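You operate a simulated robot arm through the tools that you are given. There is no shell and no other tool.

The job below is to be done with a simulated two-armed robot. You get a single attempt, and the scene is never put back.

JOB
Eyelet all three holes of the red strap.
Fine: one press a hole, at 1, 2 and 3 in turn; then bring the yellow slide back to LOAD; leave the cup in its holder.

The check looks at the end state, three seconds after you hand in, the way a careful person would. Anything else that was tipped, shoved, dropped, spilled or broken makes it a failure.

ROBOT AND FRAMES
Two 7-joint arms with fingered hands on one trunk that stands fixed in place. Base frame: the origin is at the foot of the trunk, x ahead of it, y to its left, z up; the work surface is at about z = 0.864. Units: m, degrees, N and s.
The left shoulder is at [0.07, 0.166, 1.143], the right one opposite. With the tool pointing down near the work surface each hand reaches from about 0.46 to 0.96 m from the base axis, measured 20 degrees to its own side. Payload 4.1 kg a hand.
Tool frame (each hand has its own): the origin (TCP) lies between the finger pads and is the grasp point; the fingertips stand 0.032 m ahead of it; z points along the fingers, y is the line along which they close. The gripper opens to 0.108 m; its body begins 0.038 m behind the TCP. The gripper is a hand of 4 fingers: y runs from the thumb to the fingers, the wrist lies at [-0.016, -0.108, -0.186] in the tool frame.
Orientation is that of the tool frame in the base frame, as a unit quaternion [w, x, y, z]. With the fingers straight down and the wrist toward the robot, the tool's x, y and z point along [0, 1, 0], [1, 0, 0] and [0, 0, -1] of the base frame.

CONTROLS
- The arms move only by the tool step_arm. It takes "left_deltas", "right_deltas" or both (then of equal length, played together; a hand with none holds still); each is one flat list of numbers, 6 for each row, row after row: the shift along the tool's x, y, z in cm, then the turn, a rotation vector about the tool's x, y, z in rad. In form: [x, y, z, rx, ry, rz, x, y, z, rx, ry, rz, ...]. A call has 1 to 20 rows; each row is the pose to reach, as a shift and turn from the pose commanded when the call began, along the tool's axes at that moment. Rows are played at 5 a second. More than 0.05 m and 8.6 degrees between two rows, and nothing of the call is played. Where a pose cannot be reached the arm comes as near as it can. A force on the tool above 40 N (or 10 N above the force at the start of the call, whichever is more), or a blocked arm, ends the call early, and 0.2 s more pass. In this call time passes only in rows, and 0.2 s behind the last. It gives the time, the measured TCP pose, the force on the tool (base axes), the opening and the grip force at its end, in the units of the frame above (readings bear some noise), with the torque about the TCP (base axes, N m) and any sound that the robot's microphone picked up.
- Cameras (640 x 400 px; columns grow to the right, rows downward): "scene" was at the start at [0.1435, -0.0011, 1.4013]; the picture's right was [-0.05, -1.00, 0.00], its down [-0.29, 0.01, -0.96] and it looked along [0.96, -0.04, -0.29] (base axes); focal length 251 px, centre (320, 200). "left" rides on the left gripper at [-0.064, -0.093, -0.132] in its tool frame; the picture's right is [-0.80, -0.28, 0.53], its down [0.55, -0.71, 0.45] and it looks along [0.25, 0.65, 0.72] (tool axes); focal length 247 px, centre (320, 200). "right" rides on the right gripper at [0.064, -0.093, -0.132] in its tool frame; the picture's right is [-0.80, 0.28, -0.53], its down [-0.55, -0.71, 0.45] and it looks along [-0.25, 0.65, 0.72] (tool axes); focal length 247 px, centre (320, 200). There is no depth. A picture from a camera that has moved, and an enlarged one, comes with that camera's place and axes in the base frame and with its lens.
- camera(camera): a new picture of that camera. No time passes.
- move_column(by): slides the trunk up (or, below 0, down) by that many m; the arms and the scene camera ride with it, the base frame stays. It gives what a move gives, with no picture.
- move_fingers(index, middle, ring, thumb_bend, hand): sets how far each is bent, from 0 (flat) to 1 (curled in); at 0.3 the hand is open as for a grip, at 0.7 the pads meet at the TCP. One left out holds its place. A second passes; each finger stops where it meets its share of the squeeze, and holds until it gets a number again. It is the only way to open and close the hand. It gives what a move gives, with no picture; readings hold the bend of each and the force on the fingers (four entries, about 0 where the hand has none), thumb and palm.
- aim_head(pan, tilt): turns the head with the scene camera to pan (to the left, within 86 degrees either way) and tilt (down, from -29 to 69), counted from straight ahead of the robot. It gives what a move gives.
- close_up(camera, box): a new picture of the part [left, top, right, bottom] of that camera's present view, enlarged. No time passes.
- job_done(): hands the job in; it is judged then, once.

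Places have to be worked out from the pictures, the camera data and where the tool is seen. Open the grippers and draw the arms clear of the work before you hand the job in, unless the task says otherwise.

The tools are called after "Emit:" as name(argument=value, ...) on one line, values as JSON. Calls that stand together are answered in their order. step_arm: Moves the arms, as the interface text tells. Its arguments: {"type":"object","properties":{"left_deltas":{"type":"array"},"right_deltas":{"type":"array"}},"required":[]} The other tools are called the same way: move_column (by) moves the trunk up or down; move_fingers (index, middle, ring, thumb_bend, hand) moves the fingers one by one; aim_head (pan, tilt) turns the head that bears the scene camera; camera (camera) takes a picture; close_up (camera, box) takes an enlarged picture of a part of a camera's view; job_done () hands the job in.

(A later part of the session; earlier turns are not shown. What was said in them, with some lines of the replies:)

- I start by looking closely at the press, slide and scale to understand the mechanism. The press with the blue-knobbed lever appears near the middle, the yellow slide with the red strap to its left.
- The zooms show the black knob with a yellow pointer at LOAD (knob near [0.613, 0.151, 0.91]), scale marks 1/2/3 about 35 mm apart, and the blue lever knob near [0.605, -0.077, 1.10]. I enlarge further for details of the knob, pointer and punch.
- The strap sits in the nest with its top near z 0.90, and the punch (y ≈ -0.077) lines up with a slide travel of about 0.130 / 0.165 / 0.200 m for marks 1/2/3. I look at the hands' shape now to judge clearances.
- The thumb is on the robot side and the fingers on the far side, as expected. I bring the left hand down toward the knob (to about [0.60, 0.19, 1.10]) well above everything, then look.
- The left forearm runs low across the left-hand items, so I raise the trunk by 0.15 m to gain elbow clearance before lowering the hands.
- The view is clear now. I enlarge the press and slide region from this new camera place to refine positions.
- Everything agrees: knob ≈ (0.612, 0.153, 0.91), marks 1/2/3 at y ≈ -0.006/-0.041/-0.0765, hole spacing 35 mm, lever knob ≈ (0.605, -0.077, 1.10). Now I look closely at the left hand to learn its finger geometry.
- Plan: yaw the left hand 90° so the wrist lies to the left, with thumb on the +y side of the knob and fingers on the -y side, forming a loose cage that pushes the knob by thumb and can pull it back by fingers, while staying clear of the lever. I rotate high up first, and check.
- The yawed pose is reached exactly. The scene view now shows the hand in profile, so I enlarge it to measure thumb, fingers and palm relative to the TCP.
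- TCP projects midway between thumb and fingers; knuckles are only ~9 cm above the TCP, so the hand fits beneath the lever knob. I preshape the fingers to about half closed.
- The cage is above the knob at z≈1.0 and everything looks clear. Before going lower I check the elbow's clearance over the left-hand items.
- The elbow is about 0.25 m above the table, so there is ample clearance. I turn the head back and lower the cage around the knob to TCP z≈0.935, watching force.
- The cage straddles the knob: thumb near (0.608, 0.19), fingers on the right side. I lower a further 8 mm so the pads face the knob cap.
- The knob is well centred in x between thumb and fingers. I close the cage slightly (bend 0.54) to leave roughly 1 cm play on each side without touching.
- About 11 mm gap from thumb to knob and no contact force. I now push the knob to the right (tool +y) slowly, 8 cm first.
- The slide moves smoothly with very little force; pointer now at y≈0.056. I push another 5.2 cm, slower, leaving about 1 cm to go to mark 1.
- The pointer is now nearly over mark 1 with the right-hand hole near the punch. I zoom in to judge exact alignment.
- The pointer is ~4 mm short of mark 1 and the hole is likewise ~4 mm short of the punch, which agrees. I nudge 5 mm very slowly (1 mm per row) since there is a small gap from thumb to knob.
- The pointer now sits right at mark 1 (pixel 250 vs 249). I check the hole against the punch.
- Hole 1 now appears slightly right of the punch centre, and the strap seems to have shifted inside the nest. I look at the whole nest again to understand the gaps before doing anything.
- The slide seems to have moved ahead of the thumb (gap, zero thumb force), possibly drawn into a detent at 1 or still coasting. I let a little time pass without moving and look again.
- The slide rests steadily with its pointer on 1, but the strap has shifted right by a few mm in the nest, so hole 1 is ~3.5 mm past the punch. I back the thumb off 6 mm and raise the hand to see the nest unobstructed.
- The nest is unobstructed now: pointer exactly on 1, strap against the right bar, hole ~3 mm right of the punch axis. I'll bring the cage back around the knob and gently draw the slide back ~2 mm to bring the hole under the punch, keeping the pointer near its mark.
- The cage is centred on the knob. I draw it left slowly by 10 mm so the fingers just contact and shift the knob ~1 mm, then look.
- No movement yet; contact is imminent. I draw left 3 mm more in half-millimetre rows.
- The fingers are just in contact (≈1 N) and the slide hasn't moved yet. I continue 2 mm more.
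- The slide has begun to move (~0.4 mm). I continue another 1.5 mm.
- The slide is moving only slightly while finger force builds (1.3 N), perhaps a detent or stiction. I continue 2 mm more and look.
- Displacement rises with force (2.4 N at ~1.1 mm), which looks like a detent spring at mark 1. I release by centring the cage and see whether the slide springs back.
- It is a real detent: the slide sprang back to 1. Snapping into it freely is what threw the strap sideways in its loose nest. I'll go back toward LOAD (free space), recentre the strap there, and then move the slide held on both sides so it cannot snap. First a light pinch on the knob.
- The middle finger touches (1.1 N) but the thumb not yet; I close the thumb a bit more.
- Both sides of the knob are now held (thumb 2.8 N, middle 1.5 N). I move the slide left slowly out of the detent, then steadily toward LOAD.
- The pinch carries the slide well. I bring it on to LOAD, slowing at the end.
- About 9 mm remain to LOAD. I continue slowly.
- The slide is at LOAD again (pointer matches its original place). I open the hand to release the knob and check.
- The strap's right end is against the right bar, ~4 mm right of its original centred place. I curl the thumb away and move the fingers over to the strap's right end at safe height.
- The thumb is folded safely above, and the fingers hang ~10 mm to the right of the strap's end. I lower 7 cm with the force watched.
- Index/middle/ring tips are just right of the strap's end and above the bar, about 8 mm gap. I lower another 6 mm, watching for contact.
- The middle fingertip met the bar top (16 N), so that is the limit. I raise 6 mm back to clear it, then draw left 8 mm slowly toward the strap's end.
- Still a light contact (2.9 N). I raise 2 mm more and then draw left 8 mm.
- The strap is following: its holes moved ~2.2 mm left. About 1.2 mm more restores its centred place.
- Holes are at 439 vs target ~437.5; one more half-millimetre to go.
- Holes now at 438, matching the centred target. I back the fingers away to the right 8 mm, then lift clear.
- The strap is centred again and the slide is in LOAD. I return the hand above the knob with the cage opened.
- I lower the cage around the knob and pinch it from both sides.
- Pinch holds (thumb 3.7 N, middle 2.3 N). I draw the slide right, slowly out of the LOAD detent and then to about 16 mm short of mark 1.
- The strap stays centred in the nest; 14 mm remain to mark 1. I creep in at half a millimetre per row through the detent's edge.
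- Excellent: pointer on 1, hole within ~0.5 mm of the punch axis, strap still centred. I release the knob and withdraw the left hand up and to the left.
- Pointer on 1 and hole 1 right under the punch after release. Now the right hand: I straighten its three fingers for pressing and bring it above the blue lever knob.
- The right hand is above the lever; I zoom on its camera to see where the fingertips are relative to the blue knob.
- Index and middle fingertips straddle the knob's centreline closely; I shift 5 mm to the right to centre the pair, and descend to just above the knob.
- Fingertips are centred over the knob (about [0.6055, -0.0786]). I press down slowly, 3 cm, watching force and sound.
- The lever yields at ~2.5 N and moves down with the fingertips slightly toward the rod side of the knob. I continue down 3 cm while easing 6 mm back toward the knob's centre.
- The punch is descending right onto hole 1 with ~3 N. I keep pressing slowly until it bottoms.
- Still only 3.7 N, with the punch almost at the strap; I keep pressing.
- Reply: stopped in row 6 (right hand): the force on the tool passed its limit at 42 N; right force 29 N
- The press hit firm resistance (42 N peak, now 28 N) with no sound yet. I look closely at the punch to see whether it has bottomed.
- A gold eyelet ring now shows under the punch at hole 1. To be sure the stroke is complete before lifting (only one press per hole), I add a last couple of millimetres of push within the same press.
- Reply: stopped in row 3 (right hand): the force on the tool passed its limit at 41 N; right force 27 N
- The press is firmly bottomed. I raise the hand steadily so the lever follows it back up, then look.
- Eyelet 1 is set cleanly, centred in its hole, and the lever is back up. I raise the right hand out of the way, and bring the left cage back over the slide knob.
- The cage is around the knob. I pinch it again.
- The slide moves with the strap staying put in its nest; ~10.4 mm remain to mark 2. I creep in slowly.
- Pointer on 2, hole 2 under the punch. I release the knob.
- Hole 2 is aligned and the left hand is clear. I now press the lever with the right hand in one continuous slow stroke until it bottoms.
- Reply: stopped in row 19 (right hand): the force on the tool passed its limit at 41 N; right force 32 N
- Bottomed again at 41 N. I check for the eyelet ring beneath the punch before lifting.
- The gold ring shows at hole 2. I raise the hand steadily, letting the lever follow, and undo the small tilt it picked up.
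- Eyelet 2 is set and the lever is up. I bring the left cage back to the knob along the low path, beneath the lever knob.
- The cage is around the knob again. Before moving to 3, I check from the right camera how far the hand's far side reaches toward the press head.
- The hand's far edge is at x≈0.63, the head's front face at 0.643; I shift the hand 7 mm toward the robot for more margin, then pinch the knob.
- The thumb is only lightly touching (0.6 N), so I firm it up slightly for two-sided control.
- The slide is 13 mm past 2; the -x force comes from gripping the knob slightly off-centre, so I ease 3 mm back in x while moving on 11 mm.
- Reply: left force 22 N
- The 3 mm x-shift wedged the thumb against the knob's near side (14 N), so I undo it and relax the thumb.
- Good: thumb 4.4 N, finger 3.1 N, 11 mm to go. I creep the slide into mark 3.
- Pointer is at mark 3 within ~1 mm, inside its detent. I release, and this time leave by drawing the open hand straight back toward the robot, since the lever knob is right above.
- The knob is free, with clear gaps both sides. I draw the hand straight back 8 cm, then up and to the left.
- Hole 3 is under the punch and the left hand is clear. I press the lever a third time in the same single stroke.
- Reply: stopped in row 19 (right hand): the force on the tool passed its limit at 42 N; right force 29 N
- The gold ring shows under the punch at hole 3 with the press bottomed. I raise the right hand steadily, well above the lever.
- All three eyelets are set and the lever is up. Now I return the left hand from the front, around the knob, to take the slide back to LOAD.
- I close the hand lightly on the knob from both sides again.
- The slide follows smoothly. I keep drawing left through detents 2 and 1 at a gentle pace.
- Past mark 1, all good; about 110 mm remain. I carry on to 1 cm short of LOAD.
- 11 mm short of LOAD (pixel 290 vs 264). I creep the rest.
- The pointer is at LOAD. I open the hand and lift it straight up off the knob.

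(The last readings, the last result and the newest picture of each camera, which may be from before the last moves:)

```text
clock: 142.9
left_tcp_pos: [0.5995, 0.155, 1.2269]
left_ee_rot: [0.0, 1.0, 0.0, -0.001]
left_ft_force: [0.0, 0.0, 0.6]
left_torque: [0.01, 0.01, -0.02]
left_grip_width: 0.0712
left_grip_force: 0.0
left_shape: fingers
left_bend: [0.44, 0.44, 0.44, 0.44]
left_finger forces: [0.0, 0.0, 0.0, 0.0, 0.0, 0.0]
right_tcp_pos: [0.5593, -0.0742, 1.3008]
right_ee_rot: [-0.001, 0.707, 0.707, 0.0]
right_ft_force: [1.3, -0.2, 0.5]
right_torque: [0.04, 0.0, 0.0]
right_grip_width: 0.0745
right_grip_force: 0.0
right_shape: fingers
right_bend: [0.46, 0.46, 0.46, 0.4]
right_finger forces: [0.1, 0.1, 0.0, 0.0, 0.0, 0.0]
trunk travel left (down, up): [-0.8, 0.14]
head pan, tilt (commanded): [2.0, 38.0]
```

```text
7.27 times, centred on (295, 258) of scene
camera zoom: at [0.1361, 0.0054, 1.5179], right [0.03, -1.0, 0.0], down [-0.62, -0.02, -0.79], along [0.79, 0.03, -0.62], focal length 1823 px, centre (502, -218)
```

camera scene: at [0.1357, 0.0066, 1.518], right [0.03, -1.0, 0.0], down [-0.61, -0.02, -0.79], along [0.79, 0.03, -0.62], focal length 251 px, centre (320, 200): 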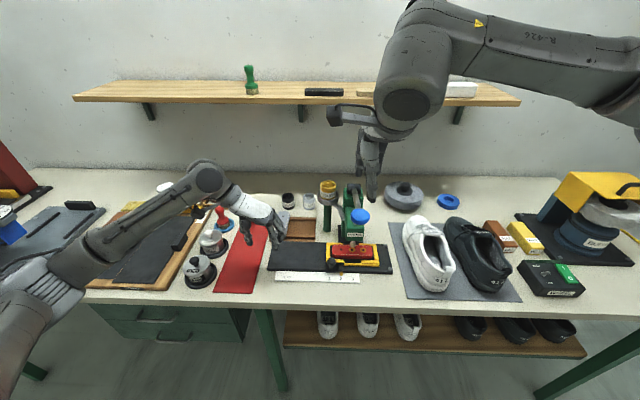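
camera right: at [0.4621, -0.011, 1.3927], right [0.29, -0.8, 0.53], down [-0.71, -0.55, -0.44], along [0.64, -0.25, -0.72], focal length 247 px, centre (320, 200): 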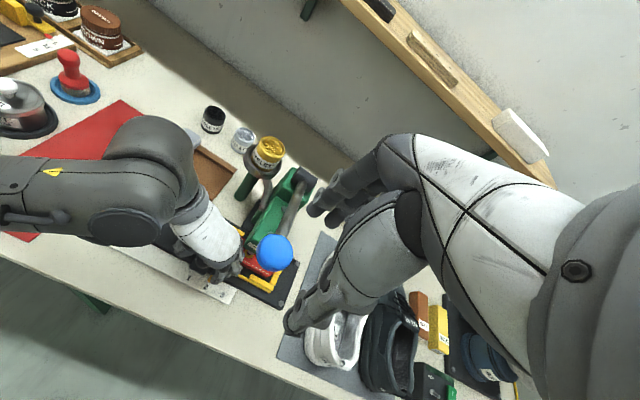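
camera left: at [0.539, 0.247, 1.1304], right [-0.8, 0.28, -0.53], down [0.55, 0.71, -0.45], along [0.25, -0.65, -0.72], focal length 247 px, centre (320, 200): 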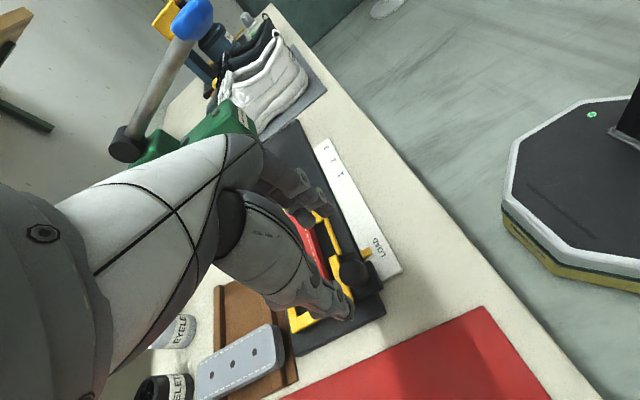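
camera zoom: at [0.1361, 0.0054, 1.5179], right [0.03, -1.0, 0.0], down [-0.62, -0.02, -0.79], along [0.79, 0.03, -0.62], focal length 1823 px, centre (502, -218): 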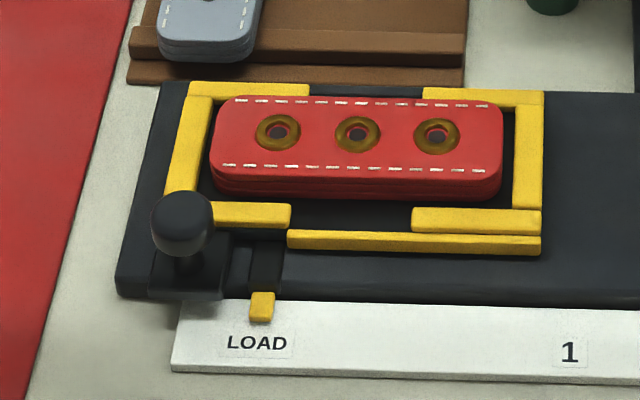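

Three eyelets set, slide at LOAD, cup in its holder, nothing disturbed. I now draw both arms clear and open both hands.

Emit:
step_arm(left_deltas=[0, -1, -0.5, 0, 0, 0, 0, -2, -1, 0, 0, 0, 0, -3.5, -1.5, 0, 0, 0, 0, -5, -2, 0, 0, 0, 0, -7, -3, 0, 0, 0, 0, -8, -3, 0, 0, 0], right_deltas=[0, 0, -4, 0, 0, 0, -3, 0, -7, 0, 0, 0, -7, 0.5, -9, 0, 0, 0, -11, 1, -11, 0, 0, 0, -15, 1.5, -13, 0, 0, 0, -18.7, 1.5, -15, 0, 0, 0])

Emit:
move_fingers(hand="left", index=0.3, middle=0.3, ring=0.3, thumb_bend=0.3)

Emit:
move_fingers(hand="right", index=0.3, middle=0.3, ring=0.3, thumb_bend=0.3)

Emit:
camera(camera="scene")

Emit:
close_up(camera="scene", box=[250, 170, 390, 290])

```text
clock: 144.3
left_tcp_pos: [0.5993, 0.2331, 1.2551]
left_ee_rot: [0.0, 1.0, -0.001, 0.0]
left_ft_force: [-0.1, 0.6, 0.0]
left_torque: [0.03, -0.02, -0.01]
left_grip_width: 0.0714
left_grip_force: 0.0
left_shape: fingers
left_bend: [0.44, 0.44, 0.44, 0.44]
left_finger forces: [0.0, 0.0, 0.1, 0.0, 0.1, 0.1]
right_tcp_pos: [0.576, -0.2666, 1.4548]
right_ee_rot: [-0.001, 0.706, 0.708, 0.0]
right_ft_force: [0.0, 0.8, 0.4]
right_torque: [0.06, -0.01, 0.01]
right_grip_width: 0.0744
right_grip_force: 0.1
right_shape: fingers
right_bend: [0.46, 0.46, 0.46, 0.4]
right_finger forces: [0.0, 0.1, 0.0, 0.0, 0.1, 0.1]
trunk travel left (down, up): [-0.8, 0.14]
head pan, tilt (commanded): [2.0, 38.0]
```

```text
clock: 145.3
left_tcp_pos: [0.6006, 0.2343, 1.2534]
left_ee_rot: [0.0, 1.0, 0.0, 0.0]
left_ft_force: [-0.1, -0.5, 0.5]
left_torque: [0.03, 0.04, 0.01]
left_grip_width: 0.1081
left_grip_force: 0.1
left_shape: fingers
left_bend: [0.3, 0.3, 0.3, 0.3]
left_finger forces: [0.0, 0.1, 0.0, 0.0, 0.0, 0.1]
right_tcp_pos: [0.5757, -0.2646, 1.4547]
right_ee_rot: [-0.002, 0.706, 0.708, 0.001]
right_ft_force: [-0.8, -0.9, 0.5]
right_torque: [0.01, 0.03, -0.02]
right_grip_width: 0.0745
right_grip_force: 0.0
right_shape: fingers
right_bend: [0.46, 0.46, 0.46, 0.4]
right_finger forces: [0.0, 0.2, 0.0, 0.0, 0.1, 0.1]
trunk travel left (down, up): [-0.8, 0.14]
head pan, tilt (commanded): [2.0, 38.0]
```

```text
clock: 146.3
left_tcp_pos: [0.6018, 0.2347, 1.2529]
left_ee_rot: [0.0, 1.0, 0.001, -0.001]
left_ft_force: [-0.2, 0.2, 0.5]
left_torque: [0.03, -0.01, 0.01]
left_grip_width: 0.1078
left_grip_force: 0.1
left_shape: fingers
left_bend: [0.3, 0.3, 0.3, 0.3]
left_finger forces: [0.0, 0.0, 0.0, 0.0, 0.0, 0.0]
right_tcp_pos: [0.5752, -0.2647, 1.4551]
right_ee_rot: [-0.001, 0.706, 0.708, 0.0]
right_ft_force: [0.6, 0.0, 0.2]
right_torque: [0.02, -0.04, 0.01]
right_grip_width: 0.1083
right_grip_force: 0.2
right_shape: fingers
right_bend: [0.3, 0.3, 0.3, 0.3]
right_finger forces: [0.0, 0.0, 0.0, 0.0, 0.0, 0.1]
trunk travel left (down, up): [-0.8, 0.14]
head pan, tilt (commanded): [2.0, 38.0]
```

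```text
taken
camera scene: at [0.1366, 0.0063, 1.518], right [0.03, -1.0, 0.0], down [-0.62, -0.02, -0.79], along [0.79, 0.03, -0.62], focal length 251 px, centre (320, 200)
```

scene: 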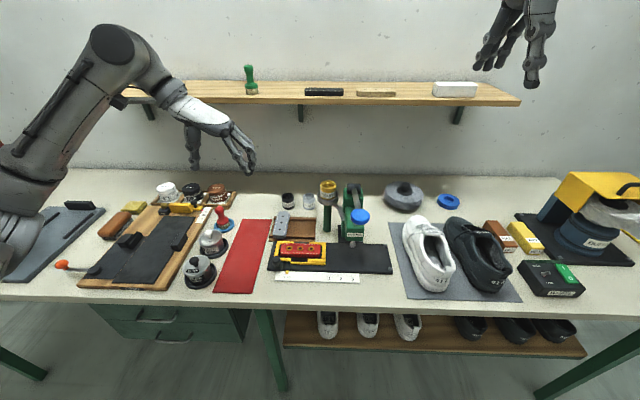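

```text
3.33 times, centred on (320, 230) of scene
camera zoom: at [0.1366, 0.0063, 1.518], right [0.03, -1.0, 0.0], down [-0.62, -0.02, -0.79], along [0.79, 0.03, -0.62], focal length 835 px, centre (320, 100)
```

zoom: 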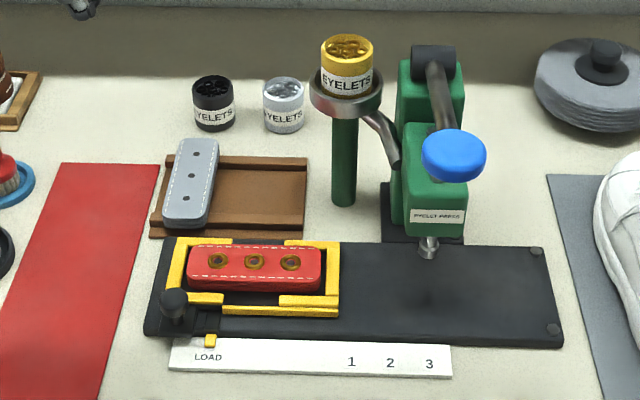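

The final pictures show three eyelets set in the red strap, the slide at LOAD, the lever up and the gold cup in its holder. Everything else is as it was, and both hands are open and clear, so I hand the job in.

Emit:
job_done()

```text
The job is handed in.
```

The red strap has gold eyelets in all three holes. Each hole got one press, at marks 1, 2 and 3 in turn. The slide is back at LOAD, the cup is in its holder, and both hands are open and clear of the work. The last pictures show nothing else moved or tipped. The job is handed in, but no verdict has come back yet.

- **Extra trip to LOAD:** on the first move to mark 1 the slide snapped into a catch. That threw the strap about 4 mm sideways in its nest, leaving hole 1 about 3 mm off the punch. Before pressing anything, I took the slide back to LOAD and nudged the strap to its original place. I then moved to each mark holding the knob on both sides.
- **Contact with the frame:** while nudging the strap, one fingertip briefly pressed down on the yellow frame at about 16 N. I saw no mark or movement from it.
- **Alignment and force:** at each press the hole was within about half a millimetre of the punch. Each press stopped at the robot's 40 N force limit with the gold ring showing under the punch.
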